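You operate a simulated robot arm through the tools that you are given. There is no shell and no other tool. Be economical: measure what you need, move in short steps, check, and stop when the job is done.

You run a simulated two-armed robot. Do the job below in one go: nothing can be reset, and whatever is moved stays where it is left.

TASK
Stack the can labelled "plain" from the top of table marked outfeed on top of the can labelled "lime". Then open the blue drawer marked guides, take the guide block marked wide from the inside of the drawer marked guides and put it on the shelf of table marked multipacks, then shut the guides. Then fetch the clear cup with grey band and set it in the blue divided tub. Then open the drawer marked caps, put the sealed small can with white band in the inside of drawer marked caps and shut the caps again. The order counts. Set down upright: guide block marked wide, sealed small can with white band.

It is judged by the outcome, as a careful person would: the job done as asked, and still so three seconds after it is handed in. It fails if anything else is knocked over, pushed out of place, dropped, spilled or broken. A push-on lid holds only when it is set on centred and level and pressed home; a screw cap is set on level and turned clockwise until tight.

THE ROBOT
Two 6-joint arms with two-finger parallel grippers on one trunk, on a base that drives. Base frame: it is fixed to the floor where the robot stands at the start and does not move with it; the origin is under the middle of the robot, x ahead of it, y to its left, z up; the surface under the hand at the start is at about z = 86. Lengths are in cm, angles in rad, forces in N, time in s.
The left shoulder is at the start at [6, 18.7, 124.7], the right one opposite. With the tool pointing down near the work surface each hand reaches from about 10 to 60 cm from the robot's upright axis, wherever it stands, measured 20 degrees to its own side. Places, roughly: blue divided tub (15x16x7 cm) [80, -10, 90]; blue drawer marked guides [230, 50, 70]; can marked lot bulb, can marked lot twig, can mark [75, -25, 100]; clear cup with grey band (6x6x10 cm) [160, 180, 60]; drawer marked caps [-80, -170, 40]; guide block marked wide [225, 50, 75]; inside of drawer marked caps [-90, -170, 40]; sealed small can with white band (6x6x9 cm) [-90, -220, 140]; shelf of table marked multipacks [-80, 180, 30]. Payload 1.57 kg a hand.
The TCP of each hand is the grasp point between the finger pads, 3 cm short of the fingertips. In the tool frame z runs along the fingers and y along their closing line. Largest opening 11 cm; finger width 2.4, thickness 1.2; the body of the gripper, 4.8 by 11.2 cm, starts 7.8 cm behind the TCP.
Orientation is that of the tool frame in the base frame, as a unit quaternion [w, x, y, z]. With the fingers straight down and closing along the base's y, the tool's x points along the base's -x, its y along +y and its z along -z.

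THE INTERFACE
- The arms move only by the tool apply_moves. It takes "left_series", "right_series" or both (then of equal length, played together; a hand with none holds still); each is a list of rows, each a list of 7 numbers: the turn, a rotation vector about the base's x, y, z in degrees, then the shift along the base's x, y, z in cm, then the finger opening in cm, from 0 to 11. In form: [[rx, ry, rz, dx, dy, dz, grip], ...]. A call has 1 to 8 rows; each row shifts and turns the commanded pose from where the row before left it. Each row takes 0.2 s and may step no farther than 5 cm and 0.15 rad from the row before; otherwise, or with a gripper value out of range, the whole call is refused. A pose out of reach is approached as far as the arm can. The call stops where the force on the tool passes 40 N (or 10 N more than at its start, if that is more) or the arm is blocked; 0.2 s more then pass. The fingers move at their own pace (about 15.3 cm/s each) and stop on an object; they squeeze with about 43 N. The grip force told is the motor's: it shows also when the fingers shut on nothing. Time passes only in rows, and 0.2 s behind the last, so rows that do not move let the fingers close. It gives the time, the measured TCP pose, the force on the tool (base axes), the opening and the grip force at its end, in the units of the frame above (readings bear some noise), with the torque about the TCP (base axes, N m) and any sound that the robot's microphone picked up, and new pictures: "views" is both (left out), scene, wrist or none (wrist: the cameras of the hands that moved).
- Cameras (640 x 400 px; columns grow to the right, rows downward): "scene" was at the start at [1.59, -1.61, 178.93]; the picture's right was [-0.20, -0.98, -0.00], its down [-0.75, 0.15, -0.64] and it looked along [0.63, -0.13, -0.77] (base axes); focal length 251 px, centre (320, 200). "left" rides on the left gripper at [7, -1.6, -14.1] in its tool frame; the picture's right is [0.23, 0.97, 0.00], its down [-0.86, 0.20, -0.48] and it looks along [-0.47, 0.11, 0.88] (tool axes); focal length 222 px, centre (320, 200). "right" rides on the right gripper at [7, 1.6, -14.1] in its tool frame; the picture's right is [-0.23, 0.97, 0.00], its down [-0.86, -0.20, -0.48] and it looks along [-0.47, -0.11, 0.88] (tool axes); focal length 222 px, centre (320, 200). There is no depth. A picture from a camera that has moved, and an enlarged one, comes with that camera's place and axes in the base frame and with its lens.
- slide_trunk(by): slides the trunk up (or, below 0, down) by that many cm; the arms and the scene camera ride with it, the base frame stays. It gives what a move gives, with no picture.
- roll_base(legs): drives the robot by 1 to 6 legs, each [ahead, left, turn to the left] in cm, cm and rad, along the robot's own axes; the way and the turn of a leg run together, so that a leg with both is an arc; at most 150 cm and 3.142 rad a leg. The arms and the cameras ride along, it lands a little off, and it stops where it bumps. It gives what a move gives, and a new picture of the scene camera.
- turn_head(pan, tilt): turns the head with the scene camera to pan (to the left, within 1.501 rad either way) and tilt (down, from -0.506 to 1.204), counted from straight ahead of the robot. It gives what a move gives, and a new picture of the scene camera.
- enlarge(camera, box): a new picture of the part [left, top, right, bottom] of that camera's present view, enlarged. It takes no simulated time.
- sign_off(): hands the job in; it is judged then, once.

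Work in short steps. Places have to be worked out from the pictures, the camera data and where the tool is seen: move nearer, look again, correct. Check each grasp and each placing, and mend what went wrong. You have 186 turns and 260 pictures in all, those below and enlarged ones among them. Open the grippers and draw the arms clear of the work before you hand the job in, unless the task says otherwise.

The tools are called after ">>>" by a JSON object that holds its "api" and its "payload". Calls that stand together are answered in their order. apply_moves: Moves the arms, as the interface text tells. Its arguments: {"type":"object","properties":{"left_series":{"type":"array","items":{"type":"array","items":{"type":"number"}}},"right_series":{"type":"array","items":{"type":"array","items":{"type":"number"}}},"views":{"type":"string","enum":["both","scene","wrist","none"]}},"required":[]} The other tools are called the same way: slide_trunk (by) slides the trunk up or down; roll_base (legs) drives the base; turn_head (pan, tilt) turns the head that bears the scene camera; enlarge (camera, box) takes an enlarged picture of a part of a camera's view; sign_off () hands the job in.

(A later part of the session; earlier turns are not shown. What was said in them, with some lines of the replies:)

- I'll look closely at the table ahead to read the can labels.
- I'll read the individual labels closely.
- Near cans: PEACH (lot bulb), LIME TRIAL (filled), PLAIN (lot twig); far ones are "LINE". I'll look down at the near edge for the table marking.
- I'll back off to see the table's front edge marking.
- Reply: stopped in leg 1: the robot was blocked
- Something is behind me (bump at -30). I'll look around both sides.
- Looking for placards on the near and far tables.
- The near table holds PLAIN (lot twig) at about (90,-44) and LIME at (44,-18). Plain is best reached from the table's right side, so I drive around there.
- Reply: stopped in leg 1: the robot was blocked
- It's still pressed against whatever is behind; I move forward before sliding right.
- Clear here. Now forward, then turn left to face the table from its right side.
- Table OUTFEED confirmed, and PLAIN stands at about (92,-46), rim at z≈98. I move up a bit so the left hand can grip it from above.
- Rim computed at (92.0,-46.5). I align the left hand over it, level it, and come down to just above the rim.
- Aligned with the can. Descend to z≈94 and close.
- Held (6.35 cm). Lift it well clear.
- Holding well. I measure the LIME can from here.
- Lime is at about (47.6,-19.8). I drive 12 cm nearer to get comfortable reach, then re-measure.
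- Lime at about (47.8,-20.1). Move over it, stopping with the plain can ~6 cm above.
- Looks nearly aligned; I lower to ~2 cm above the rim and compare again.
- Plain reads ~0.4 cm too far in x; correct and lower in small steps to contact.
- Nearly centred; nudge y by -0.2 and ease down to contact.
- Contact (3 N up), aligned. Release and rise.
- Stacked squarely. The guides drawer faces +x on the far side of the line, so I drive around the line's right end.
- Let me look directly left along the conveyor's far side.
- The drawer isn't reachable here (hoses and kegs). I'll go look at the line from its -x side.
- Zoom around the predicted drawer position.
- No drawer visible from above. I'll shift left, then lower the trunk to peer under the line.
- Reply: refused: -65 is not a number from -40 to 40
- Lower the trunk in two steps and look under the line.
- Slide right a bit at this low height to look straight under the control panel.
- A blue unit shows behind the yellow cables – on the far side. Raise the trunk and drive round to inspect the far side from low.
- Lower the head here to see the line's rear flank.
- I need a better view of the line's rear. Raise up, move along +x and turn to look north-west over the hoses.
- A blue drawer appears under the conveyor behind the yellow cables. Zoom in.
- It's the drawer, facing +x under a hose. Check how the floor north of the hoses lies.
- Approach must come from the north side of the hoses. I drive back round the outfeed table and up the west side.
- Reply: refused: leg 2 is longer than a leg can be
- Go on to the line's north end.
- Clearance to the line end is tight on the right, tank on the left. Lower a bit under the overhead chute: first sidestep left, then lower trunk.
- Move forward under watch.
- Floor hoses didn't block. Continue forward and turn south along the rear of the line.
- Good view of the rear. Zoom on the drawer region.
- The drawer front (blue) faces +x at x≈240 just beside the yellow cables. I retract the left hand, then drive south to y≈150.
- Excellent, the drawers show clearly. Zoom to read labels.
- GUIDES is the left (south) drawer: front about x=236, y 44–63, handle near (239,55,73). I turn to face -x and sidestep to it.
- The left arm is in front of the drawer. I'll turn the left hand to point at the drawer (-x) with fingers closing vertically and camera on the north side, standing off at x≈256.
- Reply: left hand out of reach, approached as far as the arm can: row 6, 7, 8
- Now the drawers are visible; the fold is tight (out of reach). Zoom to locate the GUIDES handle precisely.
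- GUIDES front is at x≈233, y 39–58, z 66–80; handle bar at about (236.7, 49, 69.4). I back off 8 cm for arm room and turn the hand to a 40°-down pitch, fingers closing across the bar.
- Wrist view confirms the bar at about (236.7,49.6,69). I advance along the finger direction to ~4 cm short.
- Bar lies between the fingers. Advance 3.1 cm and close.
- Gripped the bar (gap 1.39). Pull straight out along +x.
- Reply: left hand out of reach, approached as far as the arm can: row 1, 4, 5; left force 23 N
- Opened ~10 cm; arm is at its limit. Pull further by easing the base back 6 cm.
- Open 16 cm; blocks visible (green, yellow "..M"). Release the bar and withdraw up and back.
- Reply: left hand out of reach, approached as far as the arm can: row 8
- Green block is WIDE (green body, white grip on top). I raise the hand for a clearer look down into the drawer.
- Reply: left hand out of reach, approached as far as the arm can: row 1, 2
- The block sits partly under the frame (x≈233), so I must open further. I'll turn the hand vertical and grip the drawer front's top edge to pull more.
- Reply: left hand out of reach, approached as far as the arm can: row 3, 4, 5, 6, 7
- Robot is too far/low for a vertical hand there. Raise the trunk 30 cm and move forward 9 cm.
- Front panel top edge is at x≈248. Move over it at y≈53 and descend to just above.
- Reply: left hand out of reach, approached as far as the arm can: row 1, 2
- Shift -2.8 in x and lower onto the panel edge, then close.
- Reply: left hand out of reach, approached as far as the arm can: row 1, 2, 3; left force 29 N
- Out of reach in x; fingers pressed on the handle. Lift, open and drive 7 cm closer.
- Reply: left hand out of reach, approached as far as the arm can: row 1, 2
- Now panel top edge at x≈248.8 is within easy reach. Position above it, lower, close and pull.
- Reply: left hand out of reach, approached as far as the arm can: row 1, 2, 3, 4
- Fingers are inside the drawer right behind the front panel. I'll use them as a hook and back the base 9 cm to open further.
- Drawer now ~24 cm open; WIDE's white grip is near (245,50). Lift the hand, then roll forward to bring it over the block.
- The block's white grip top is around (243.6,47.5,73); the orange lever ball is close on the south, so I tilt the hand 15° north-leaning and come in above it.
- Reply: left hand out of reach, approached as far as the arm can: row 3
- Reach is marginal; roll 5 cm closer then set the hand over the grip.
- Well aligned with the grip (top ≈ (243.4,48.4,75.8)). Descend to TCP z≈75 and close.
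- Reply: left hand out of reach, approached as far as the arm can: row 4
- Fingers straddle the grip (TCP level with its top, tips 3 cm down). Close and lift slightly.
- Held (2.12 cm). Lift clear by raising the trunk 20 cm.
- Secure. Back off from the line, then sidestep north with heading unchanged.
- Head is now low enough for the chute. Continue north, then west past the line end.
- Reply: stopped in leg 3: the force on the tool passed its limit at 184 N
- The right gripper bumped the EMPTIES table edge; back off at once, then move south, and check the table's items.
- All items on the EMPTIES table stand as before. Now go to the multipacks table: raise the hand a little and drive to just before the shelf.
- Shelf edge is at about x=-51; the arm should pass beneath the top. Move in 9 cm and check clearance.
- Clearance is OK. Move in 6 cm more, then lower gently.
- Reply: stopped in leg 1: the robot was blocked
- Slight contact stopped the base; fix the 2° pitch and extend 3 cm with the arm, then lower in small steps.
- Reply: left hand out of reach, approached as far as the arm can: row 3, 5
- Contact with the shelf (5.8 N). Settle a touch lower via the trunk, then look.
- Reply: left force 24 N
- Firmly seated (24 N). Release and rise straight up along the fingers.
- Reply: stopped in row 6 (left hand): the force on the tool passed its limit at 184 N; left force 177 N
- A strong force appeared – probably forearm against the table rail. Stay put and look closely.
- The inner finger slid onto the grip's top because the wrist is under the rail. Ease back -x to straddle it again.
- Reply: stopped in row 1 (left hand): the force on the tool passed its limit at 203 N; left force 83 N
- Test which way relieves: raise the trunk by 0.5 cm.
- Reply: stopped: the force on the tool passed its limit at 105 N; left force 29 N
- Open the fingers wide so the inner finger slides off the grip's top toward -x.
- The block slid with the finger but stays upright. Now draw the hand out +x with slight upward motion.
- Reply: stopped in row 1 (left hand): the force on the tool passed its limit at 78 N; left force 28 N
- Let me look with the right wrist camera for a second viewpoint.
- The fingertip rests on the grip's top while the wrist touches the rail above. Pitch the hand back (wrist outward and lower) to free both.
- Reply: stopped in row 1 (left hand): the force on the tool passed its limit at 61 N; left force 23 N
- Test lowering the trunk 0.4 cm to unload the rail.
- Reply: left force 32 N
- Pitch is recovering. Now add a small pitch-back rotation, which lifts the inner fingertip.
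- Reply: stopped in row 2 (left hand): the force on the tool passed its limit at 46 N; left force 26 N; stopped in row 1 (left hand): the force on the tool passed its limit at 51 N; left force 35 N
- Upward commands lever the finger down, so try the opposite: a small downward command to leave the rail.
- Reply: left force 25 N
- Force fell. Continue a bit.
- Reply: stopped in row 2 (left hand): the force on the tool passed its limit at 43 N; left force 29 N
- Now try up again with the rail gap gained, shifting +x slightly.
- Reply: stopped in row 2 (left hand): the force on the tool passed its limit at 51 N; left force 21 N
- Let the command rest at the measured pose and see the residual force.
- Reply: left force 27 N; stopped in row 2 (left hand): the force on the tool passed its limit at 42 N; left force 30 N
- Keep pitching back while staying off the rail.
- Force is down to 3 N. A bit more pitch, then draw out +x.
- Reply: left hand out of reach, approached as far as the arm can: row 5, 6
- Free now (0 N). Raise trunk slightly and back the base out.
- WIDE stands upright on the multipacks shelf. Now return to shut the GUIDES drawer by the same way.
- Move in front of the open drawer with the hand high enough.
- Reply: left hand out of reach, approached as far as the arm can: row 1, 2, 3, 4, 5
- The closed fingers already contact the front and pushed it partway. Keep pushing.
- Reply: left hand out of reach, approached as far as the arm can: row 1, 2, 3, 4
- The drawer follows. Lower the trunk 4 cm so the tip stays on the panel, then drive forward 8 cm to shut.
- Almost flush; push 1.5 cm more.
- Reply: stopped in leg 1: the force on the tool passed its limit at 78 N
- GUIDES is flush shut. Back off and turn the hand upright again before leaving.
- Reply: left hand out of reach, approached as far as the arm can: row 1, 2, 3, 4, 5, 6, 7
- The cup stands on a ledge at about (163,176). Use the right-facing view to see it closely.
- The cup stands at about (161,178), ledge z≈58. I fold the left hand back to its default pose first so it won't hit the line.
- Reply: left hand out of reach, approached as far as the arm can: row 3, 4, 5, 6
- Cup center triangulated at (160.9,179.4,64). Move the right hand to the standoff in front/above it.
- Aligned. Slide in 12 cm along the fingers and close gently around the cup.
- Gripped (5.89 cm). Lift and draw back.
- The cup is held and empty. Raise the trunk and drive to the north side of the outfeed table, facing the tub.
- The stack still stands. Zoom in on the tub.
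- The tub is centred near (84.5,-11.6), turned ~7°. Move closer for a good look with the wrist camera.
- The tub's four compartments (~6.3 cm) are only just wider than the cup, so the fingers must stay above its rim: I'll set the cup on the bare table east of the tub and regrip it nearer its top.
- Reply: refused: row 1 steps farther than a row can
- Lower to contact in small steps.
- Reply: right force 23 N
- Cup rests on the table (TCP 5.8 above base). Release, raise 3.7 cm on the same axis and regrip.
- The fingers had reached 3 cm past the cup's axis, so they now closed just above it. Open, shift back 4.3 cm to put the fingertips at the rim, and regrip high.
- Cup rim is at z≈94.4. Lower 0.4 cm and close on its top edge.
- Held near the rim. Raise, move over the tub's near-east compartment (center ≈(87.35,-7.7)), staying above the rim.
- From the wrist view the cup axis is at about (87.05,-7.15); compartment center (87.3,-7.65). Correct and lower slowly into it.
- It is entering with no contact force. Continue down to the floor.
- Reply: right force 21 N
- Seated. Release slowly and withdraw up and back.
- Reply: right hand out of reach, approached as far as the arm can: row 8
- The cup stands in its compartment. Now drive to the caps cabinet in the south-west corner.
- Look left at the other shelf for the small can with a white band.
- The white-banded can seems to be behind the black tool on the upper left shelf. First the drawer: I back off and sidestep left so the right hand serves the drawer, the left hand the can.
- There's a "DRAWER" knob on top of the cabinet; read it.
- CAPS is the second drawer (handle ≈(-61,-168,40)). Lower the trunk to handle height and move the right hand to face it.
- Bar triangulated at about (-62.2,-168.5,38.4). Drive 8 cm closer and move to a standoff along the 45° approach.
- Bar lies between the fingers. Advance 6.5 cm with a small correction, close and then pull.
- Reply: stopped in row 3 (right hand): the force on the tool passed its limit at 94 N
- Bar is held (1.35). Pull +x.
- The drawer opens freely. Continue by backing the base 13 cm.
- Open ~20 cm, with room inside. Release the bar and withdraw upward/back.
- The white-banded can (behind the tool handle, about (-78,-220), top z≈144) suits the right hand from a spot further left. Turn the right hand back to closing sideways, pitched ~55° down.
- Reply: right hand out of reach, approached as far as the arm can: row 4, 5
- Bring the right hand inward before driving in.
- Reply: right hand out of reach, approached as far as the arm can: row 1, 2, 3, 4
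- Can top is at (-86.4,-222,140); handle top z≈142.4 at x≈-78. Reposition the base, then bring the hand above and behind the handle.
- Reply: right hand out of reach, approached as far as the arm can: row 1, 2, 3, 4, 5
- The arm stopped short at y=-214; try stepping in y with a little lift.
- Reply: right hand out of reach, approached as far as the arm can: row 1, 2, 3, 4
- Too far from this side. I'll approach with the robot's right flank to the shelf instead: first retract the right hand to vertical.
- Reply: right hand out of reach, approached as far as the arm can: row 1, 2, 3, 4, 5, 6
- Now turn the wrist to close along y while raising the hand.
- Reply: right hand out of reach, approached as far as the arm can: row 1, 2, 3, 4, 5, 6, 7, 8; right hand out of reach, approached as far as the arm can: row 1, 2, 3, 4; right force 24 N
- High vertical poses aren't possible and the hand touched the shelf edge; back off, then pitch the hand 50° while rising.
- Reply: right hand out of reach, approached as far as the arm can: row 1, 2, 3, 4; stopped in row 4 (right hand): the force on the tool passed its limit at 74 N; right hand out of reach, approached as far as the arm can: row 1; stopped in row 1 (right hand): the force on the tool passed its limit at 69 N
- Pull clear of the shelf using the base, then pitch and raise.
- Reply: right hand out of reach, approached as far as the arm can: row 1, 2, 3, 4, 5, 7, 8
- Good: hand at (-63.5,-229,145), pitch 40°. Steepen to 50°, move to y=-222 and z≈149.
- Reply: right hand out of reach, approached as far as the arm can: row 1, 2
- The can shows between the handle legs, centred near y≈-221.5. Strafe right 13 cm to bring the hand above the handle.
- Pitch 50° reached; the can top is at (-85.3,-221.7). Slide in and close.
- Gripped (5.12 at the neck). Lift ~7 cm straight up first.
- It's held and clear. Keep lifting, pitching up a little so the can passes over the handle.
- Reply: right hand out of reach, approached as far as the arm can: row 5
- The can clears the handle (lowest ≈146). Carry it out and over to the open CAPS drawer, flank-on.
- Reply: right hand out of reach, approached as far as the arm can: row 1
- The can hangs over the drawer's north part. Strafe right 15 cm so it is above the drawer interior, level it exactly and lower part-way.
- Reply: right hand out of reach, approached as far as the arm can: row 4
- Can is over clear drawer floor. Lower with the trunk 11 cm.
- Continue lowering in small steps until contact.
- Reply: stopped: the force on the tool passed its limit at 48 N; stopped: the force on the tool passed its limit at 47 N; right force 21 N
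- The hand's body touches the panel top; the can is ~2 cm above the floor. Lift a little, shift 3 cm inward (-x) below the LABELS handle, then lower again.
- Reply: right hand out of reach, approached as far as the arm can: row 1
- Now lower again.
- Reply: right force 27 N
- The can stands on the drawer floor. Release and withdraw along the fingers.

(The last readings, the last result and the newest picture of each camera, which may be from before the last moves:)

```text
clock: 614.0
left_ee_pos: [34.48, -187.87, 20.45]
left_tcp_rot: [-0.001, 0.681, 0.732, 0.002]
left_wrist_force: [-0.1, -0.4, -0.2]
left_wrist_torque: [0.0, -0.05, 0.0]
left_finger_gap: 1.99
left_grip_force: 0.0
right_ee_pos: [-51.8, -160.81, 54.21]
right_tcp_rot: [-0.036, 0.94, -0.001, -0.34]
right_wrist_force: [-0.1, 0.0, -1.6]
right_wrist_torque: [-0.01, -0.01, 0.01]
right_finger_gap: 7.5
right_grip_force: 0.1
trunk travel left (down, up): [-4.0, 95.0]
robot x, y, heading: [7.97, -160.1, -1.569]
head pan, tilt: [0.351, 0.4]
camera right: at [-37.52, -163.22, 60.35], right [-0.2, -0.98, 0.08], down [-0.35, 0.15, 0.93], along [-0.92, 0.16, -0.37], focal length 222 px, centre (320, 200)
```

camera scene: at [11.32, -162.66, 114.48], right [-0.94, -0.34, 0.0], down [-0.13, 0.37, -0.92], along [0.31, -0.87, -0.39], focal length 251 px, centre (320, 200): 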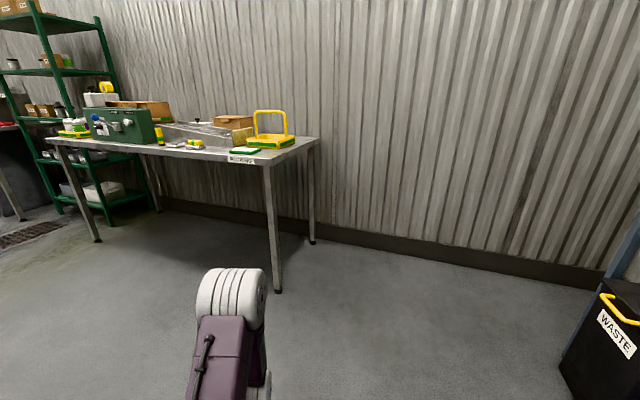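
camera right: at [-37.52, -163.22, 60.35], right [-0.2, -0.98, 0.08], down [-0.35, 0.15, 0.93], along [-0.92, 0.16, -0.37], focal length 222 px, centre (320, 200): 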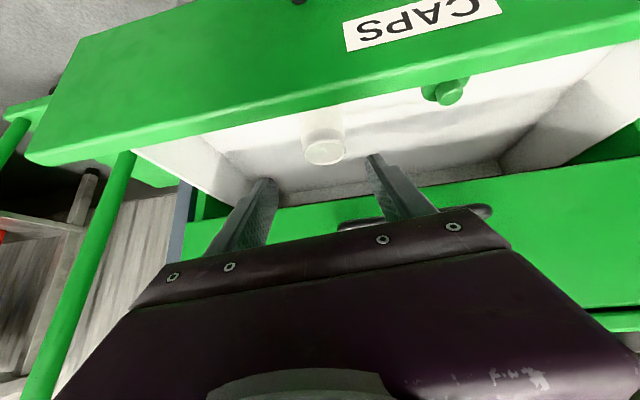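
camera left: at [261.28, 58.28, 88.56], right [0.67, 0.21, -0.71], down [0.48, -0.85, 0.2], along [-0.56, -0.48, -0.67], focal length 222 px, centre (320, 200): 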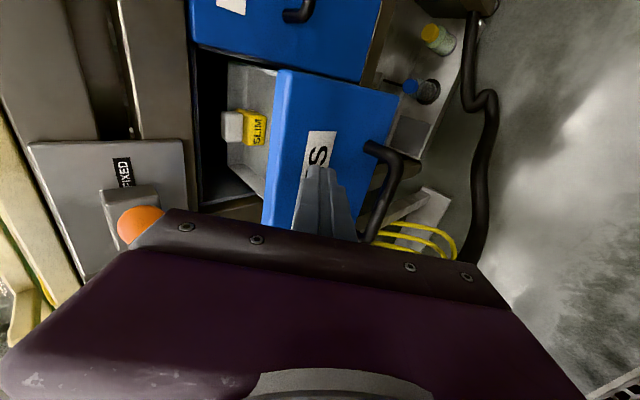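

The can stands upright in the drawer. Back the hand out, close the fingers and drop to panel height for pushing.

>>> {"api": "roll_base", "payload": {"legs": [[0, 17, 0]]}}

>>> {"api": "slide_trunk", "payload": {"by": -3.8}}

>>> {"api": "apply_moves", "payload": {"right_series": [[0, 3, 0, 0, 0, -2, 3], [0, 3, 0, 0, 0, -2, 0], [0, 3, 0, 0, 0, -2, 0], [0, 3, 0, 0, 0, -2, 0]], "views": "wrist"}}

```text
clock: 615.5
left_ee_pos: [51.73, -187.73, 20.45]
left_tcp_rot: [-0.001, 0.681, 0.732, 0.003]
left_wrist_force: [0.2, -0.2, -0.5]
left_wrist_torque: [0.02, 0.01, 0.01]
left_finger_gap: 2.01
left_grip_force: 0.0
right_ee_pos: [-34.8, -161.0, 54.1]
right_tcp_rot: [-0.037, 0.94, -0.001, -0.34]
right_wrist_force: [-0.2, -0.2, 0.0]
right_wrist_torque: [0.02, 0.0, 0.03]
right_finger_gap: 7.49
right_grip_force: 0.1
trunk travel left (down, up): [-4.0, 95.0]
robot x, y, heading: [24.85, -159.9, -1.571]
head pan, tilt: [0.351, 0.4]
camera scene: at [28.45, -162.72, 99.52], right [-0.94, -0.34, 0.0], down [-0.13, 0.37, -0.92], along [0.31, -0.87, -0.39], focal length 251 px, centre (320, 200)
```

scene: 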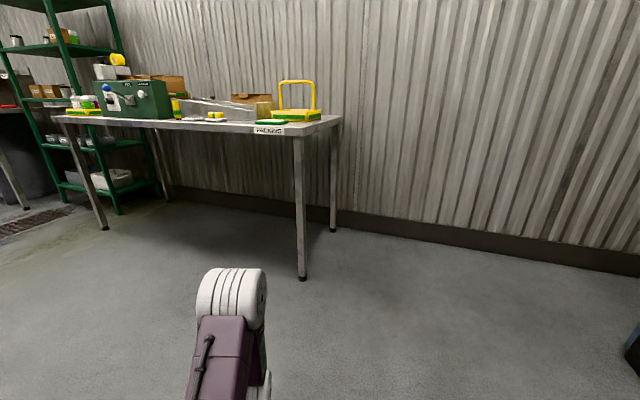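

```text
clock: 616.3
left_ee_pos: [51.71, -187.8, 16.67]
left_tcp_rot: [-0.001, 0.681, 0.733, 0.002]
left_wrist_force: [-0.1, 0.0, -0.2]
left_wrist_torque: [0.03, 0.02, 0.02]
left_finger_gap: 2.0
left_grip_force: 0.0
right_ee_pos: [-34.72, -160.93, 50.38]
right_tcp_rot: [-0.037, 0.94, -0.002, -0.341]
right_wrist_force: [-0.1, 0.9, -0.1]
right_wrist_torque: [0.01, 0.03, 0.02]
right_finger_gap: 7.49
right_grip_force: 0.1
trunk travel left (down, up): [-0.2, 98.8]
robot x, y, heading: [25.35, -160.03, -1.578]
head pan, tilt: [0.351, 0.4]
```

```text
clock: 617.3
left_ee_pos: [51.69, -187.79, 16.63]
left_tcp_rot: [-0.001, 0.681, 0.733, 0.002]
left_wrist_force: [0.1, 1.3, 1.0]
left_wrist_torque: [-0.01, -0.02, -0.01]
left_finger_gap: 2.01
left_grip_force: 0.0
right_ee_pos: [-34.76, -160.42, 43.65]
right_tcp_rot: [-0.035, 0.899, -0.004, -0.437]
right_wrist_force: [0.0, -0.6, 0.1]
right_wrist_torque: [0.0, -0.02, -0.02]
right_finger_gap: 0.0
right_grip_force: 21.3
right hand out of reach, approached as far as the arm can: row 3
trunk travel left (down, up): [-0.2, 98.8]
robot x, y, heading: [25.25, -160.18, -1.572]
head pan, tilt: [0.351, 0.4]
camera right: at [-19.43, -162.76, 46.63], right [-0.18, -0.98, 0.12], down [-0.14, 0.15, 0.98], along [-0.97, 0.16, -0.17], focal length 222 px, centre (320, 200)
```

right: 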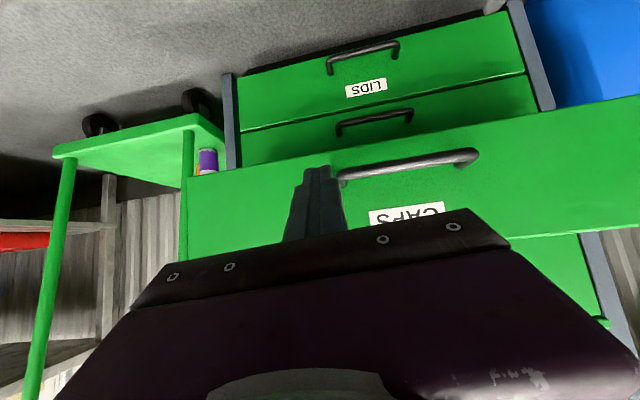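

Fingertips face the panel beside the handle. Push it shut by strafing right.

>>> {"api": "roll_base", "payload": {"legs": [[0, -7, 0], [0, -10, 0], [0, -9.5, 0]]}}

>>> {"api": "enlarge", "payload": {"camera": "right", "box": [0, 0, 640, 400]}}

```text
clock: 619.9
left_ee_pos: [25.31, -187.65, 16.59]
left_tcp_rot: [-0.001, 0.682, 0.731, 0.002]
left_wrist_force: [0.3, 0.2, -0.5]
left_wrist_torque: [-0.02, -0.02, -0.02]
left_finger_gap: 2.0
left_grip_force: 0.0
right_ee_pos: [-60.91, -160.29, 43.5]
right_tcp_rot: [-0.037, 0.9, -0.006, -0.434]
right_wrist_force: [5.6, 0.3, 5.2]
right_wrist_torque: [-0.05, 0.04, 0.03]
right_finger_gap: 0.0
right_grip_force: 21.8
trunk travel left (down, up): [-0.2, 98.8]
robot x, y, heading: [-1.36, -160.03, -1.573]
head pan, tilt: [0.351, 0.4]
stopped in leg 3: the force on the tool passed its limit at 54 N (the readings are from after the stop); the commanded pose is now the measured one
camera scene: at [2.16, -162.65, 95.71], right [-0.94, -0.34, 0.0], down [-0.13, 0.37, -0.92], along [0.31, -0.87, -0.39], focal length 251 px, centre (320, 200)
```

scene: 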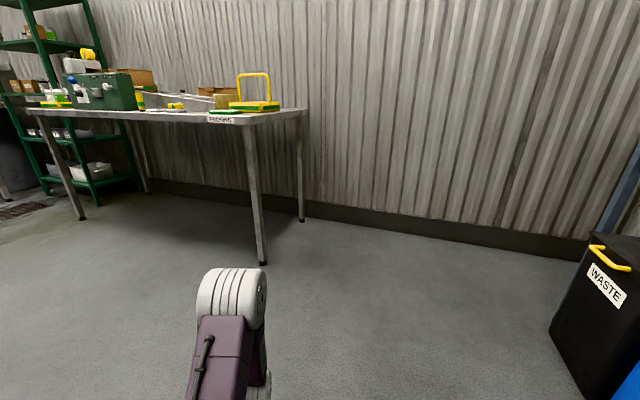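

```text
1.00 times, centred on (320, 200) of right (not enlarged: the box is as wide or as high as the picture)
camera zoom: at [-45.6, -162.7, 46.65], right [-0.18, -0.98, 0.12], down [-0.15, 0.15, 0.98], along [-0.97, 0.16, -0.17], focal length 222 px, centre (320, 200)
```

zoom: 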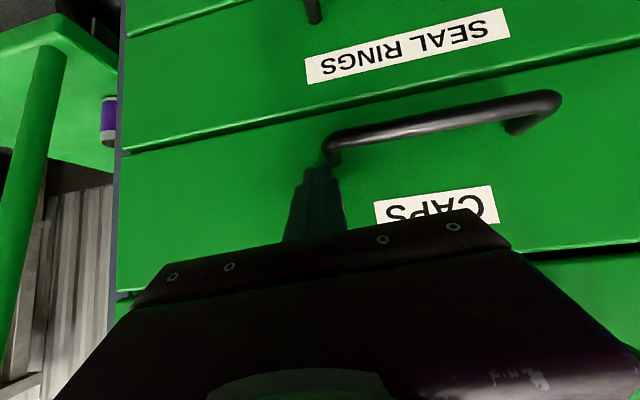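

It stopped at the end stop and looks flush. Back away and verify from a distance.

>>> {"api": "roll_base", "payload": {"legs": [[0, 40, 0]]}}

>>> {"api": "slide_trunk", "payload": {"by": 30}}

>>> {"api": "turn_head", "payload": {"pan": -1.4, "tilt": 0.5}}

```text
clock: 622.4
left_ee_pos: [65.21, -187.79, 16.59]
left_tcp_rot: [-0.001, 0.682, 0.732, 0.002]
left_wrist_force: [-0.6, 0.3, 0.5]
left_wrist_torque: [0.01, -0.01, 0.03]
left_finger_gap: 2.02
left_grip_force: 0.0
right_ee_pos: [-21.04, -160.39, 43.47]
right_tcp_rot: [-0.037, 0.9, -0.005, -0.434]
right_wrist_force: [-0.1, -0.2, -0.4]
right_wrist_torque: [-0.02, 0.0, 0.0]
right_finger_gap: 0.01
right_grip_force: 20.9
trunk travel left (down, up): [-0.2, 98.8]
robot x, y, heading: [38.85, -159.71, -1.572]
head pan, tilt: [0.351, 0.4]
camera scene: at [41.92, -162.74, 95.72], right [-0.94, -0.34, 0.0], down [-0.13, 0.37, -0.92], along [0.31, -0.87, -0.39], focal length 251 px, centre (320, 200)
```

scene: 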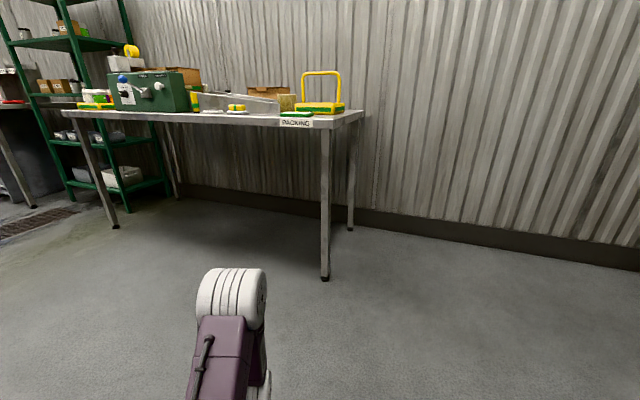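

```text
clock: 625.4
left_ee_pos: [65.21, -187.79, 46.47]
left_tcp_rot: [-0.001, 0.681, 0.732, 0.001]
left_wrist_force: [-0.7, 0.6, -0.3]
left_wrist_torque: [-0.02, 0.02, 0.02]
left_finger_gap: 2.01
left_grip_force: 0.1
right_ee_pos: [-21.02, -160.49, 73.54]
right_tcp_rot: [-0.037, 0.9, -0.005, -0.433]
right_wrist_force: [0.1, 0.3, -1.1]
right_wrist_torque: [0.01, -0.01, -0.03]
right_finger_gap: 0.0
right_grip_force: 21.1
trunk travel left (down, up): [-30.2, 68.8]
robot x, y, heading: [39.0, -159.97, -1.572]
head pan, tilt: [0.351, 0.4]
```

```text
clock: 627.2
left_ee_pos: [65.08, -187.79, 46.57]
left_tcp_rot: [0.0, 0.682, 0.732, 0.002]
left_wrist_force: [0.6, -1.0, 0.8]
left_wrist_torque: [0.03, 0.01, 0.0]
left_finger_gap: 1.98
left_grip_force: 0.0
right_ee_pos: [-21.09, -160.47, 73.51]
right_tcp_rot: [-0.036, 0.901, -0.005, -0.433]
right_wrist_force: [0.4, -0.3, -0.5]
right_wrist_torque: [-0.05, 0.05, 0.02]
right_finger_gap: 0.0
right_grip_force: 21.3
trunk travel left (down, up): [-30.2, 68.8]
robot x, y, heading: [38.66, -160.02, -1.571]
head pan, tilt: [-1.4, 0.499]
camera scene: at [29.79, -155.58, 124.81], right [-0.17, 0.99, 0.0], down [0.47, 0.08, -0.88], along [-0.87, -0.15, -0.48], focal length 251 px, centre (320, 200)
```

scene: 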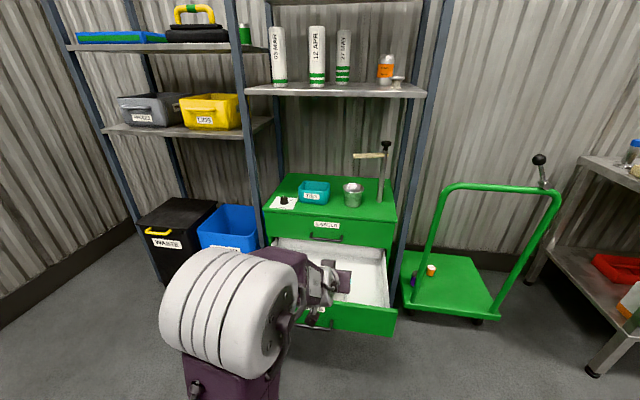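

The drawer is open again – the fist probably dragged the handle end. Zoom to check the can inside.

>>> {"api": "enlarge", "payload": {"camera": "scene", "box": [250, 210, 410, 340]}}

```text
3.08 times, centred on (330, 275) of scene
camera zoom: at [29.79, -155.58, 124.81], right [-0.17, 0.99, 0.0], down [0.47, 0.08, -0.88], along [-0.87, -0.15, -0.48], focal length 773 px, centre (289, -31)
```

zoom: 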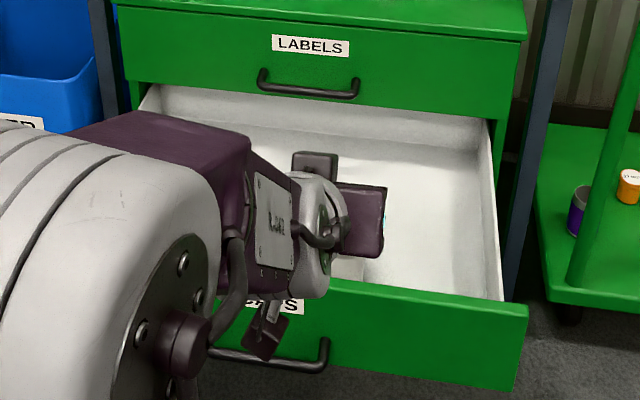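

>>> {"api": "enlarge", "payload": {"camera": "right", "box": [80, 0, 560, 260]}}

```text
1.33 times, centred on (320, 130) of right
camera zoom: at [-5.79, -162.8, 76.59], right [-0.18, -0.98, 0.12], down [-0.15, 0.15, 0.98], along [-0.97, 0.16, -0.17], focal length 296 px, centre (320, 293)
```

zoom: 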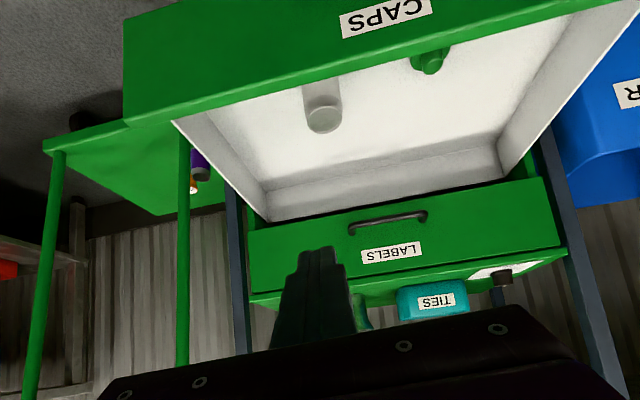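

The can still stands upright inside. Lower the hand again, shift 6.5 cm north of the handle, and push shut again.

>>> {"api": "slide_trunk", "payload": {"by": -30}}

>>> {"api": "roll_base", "payload": {"legs": [[-7, 0, 0], [0, -12, 0], [0, -14, 0], [0, -15, 0]]}}

>>> {"api": "enlarge", "payload": {"camera": "right", "box": [80, 0, 560, 260]}}

```text
clock: 630.2
left_ee_pos: [65.22, -187.81, 16.61]
left_tcp_rot: [0.0, 0.682, 0.732, 0.002]
left_wrist_force: [0.4, 0.4, 0.7]
left_wrist_torque: [-0.02, -0.02, -0.01]
left_finger_gap: 2.01
left_grip_force: 0.0
right_ee_pos: [-21.14, -160.45, 43.49]
right_tcp_rot: [-0.036, 0.9, -0.005, -0.434]
right_wrist_force: [0.4, -0.9, 0.3]
right_wrist_torque: [0.0, -0.01, -0.06]
right_finger_gap: 0.0
right_grip_force: 21.3
trunk travel left (down, up): [-0.2, 98.8]
robot x, y, heading: [38.77, -159.87, -1.569]
head pan, tilt: [-1.4, 0.499]
```

```text
clock: 634.0
left_ee_pos: [24.95, -180.76, 16.55]
left_tcp_rot: [-0.001, 0.681, 0.733, 0.002]
left_wrist_force: [0.4, -0.1, -1.0]
left_wrist_torque: [0.02, 0.01, -0.01]
left_finger_gap: 2.02
left_grip_force: 0.1
right_ee_pos: [-60.97, -153.37, 43.16]
right_tcp_rot: [-0.037, 0.903, -0.006, -0.428]
right_wrist_force: [2.9, -0.1, 0.1]
right_wrist_torque: [0.0, 0.0, 0.01]
right_finger_gap: 0.0
right_grip_force: 21.2
trunk travel left (down, up): [-0.2, 98.8]
robot x, y, heading: [-1.7, -152.96, -1.572]
head pan, tilt: [-1.4, 0.499]
stopped in leg 4: the force on the tool passed its limit at 324 N (the readings are from after the stop); the commanded pose is now the measured one
camera scene: at [-10.38, -148.48, 94.8], right [-0.17, 0.99, 0.0], down [0.47, 0.08, -0.88], along [-0.87, -0.15, -0.48], focal length 251 px, centre (320, 200)
```

scene: 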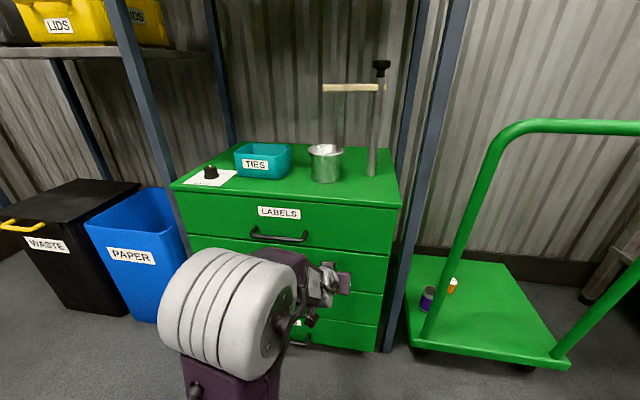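

```text
1.33 times, centred on (320, 130) of right
camera zoom: at [-45.66, -155.75, 46.51], right [-0.18, -0.98, 0.12], down [-0.16, 0.15, 0.98], along [-0.97, 0.16, -0.19], focal length 296 px, centre (320, 293)
```

zoom: 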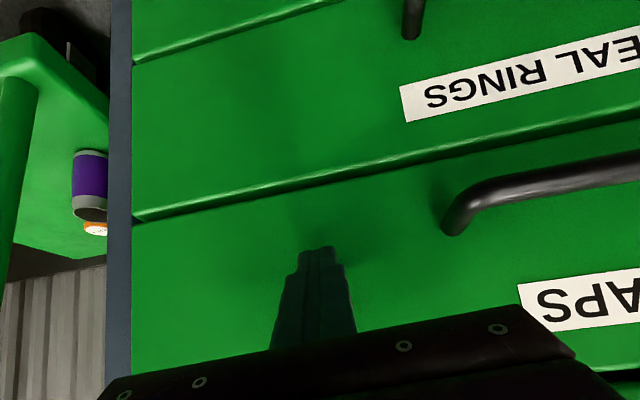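

Shut against the stop, nothing on the cabinet disturbed. Withdraw straight out and check it stays shut.

>>> {"api": "roll_base", "payload": {"legs": [[0, 45, 0]]}}

>>> {"api": "enlarge", "payload": {"camera": "right", "box": [80, 0, 560, 260]}}

```text
clock: 636.7
left_ee_pos: [70.2, -180.73, 16.63]
left_tcp_rot: [-0.001, 0.682, 0.732, 0.002]
left_wrist_force: [1.5, -0.6, -0.2]
left_wrist_torque: [0.01, 0.0, 0.0]
left_finger_gap: 1.99
left_grip_force: 0.0
right_ee_pos: [-15.82, -153.47, 43.08]
right_tcp_rot: [-0.036, 0.903, -0.005, -0.428]
right_wrist_force: [0.4, -0.4, 0.0]
right_wrist_torque: [0.01, 0.03, -0.01]
right_finger_gap: 0.0
right_grip_force: 21.8
trunk travel left (down, up): [-0.2, 98.8]
robot x, y, heading: [43.54, -152.63, -1.568]
head pan, tilt: [-1.4, 0.499]
camera scene: at [34.78, -148.54, 94.81], right [-0.17, 0.99, 0.0], down [0.47, 0.08, -0.88], along [-0.87, -0.15, -0.48], focal length 251 px, centre (320, 200)
```

scene: 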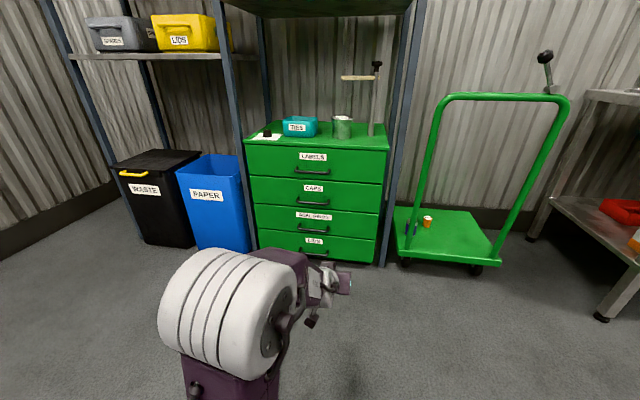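

```text
1.33 times, centred on (320, 130) of right
camera zoom: at [-0.49, -155.84, 46.5], right [-0.18, -0.98, 0.12], down [-0.16, 0.15, 0.98], along [-0.97, 0.16, -0.19], focal length 296 px, centre (320, 293)
```

zoom: 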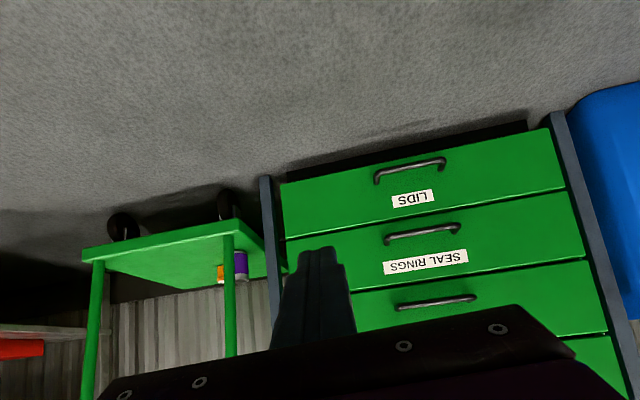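

CAPS is shut and everything around it stands as before. Open both grippers, clear of the work.

>>> {"api": "apply_moves", "payload": {"left_series": [[0, 0, 0, 0, 0, 0, 8], [0, 0, 0, 0, 0, 0, 10], [0, 0, 0, 0, 0, 0, 10]], "right_series": [[0, 0, 0, 0, 0, 0, 5], [0, 0, 0, 0, 0, 0, 10], [0, 0, 0, 0, 0, 0, 10]], "views": "none"}}

```text
clock: 637.5
left_ee_pos: [70.21, -180.73, 16.55]
left_tcp_rot: [-0.001, 0.681, 0.732, 0.001]
left_wrist_force: [0.3, 0.6, -0.6]
left_wrist_torque: [-0.01, -0.01, -0.01]
left_finger_gap: 10.01
left_grip_force: 0.1
right_ee_pos: [-15.62, -153.46, 43.25]
right_tcp_rot: [-0.037, 0.903, -0.005, -0.428]
right_wrist_force: [0.4, -0.2, 0.4]
right_wrist_torque: [-0.03, -0.03, 0.01]
right_finger_gap: 10.0
right_grip_force: 0.1
trunk travel left (down, up): [-0.2, 98.8]
robot x, y, heading: [43.64, -152.66, -1.571]
head pan, tilt: [-1.4, 0.499]
```

All steps are done and the arms are clear; I hand the job in.

>>> {"api": "sign_off", "payload": {}}

```text
The job is handed in.
```

All four steps are done in the order asked and the job is handed in; the one thing I could not check is whether the small can is still upright, since CAPS shut with a hard stop after my last look inside.

- **Cans:** the "plain" can from the outfeed table stands squarely on the "lime" can on that table.
- **Guides:** the "wide" block stands upright on the multipacks shelf, and the guides drawer is shut flush. While I was freeing my hand, the block was pushed a couple of centimetres along the shelf and stayed upright.
- **Cup:** the clear cup with the grey band stands in one compartment of the blue divided tub.
- **Caps:** the white-banded can is in the CAPS drawer, which is shut. My hand snagged the handle and dragged the drawer open after the first closing. The can was still standing then, and I pushed the drawer shut again.

I also bumped the edge of the empties table, touched the multipacks table while placing the block, and pressed against the edge of the shelf the small can came from. I saw nothing on them out of place afterwards.
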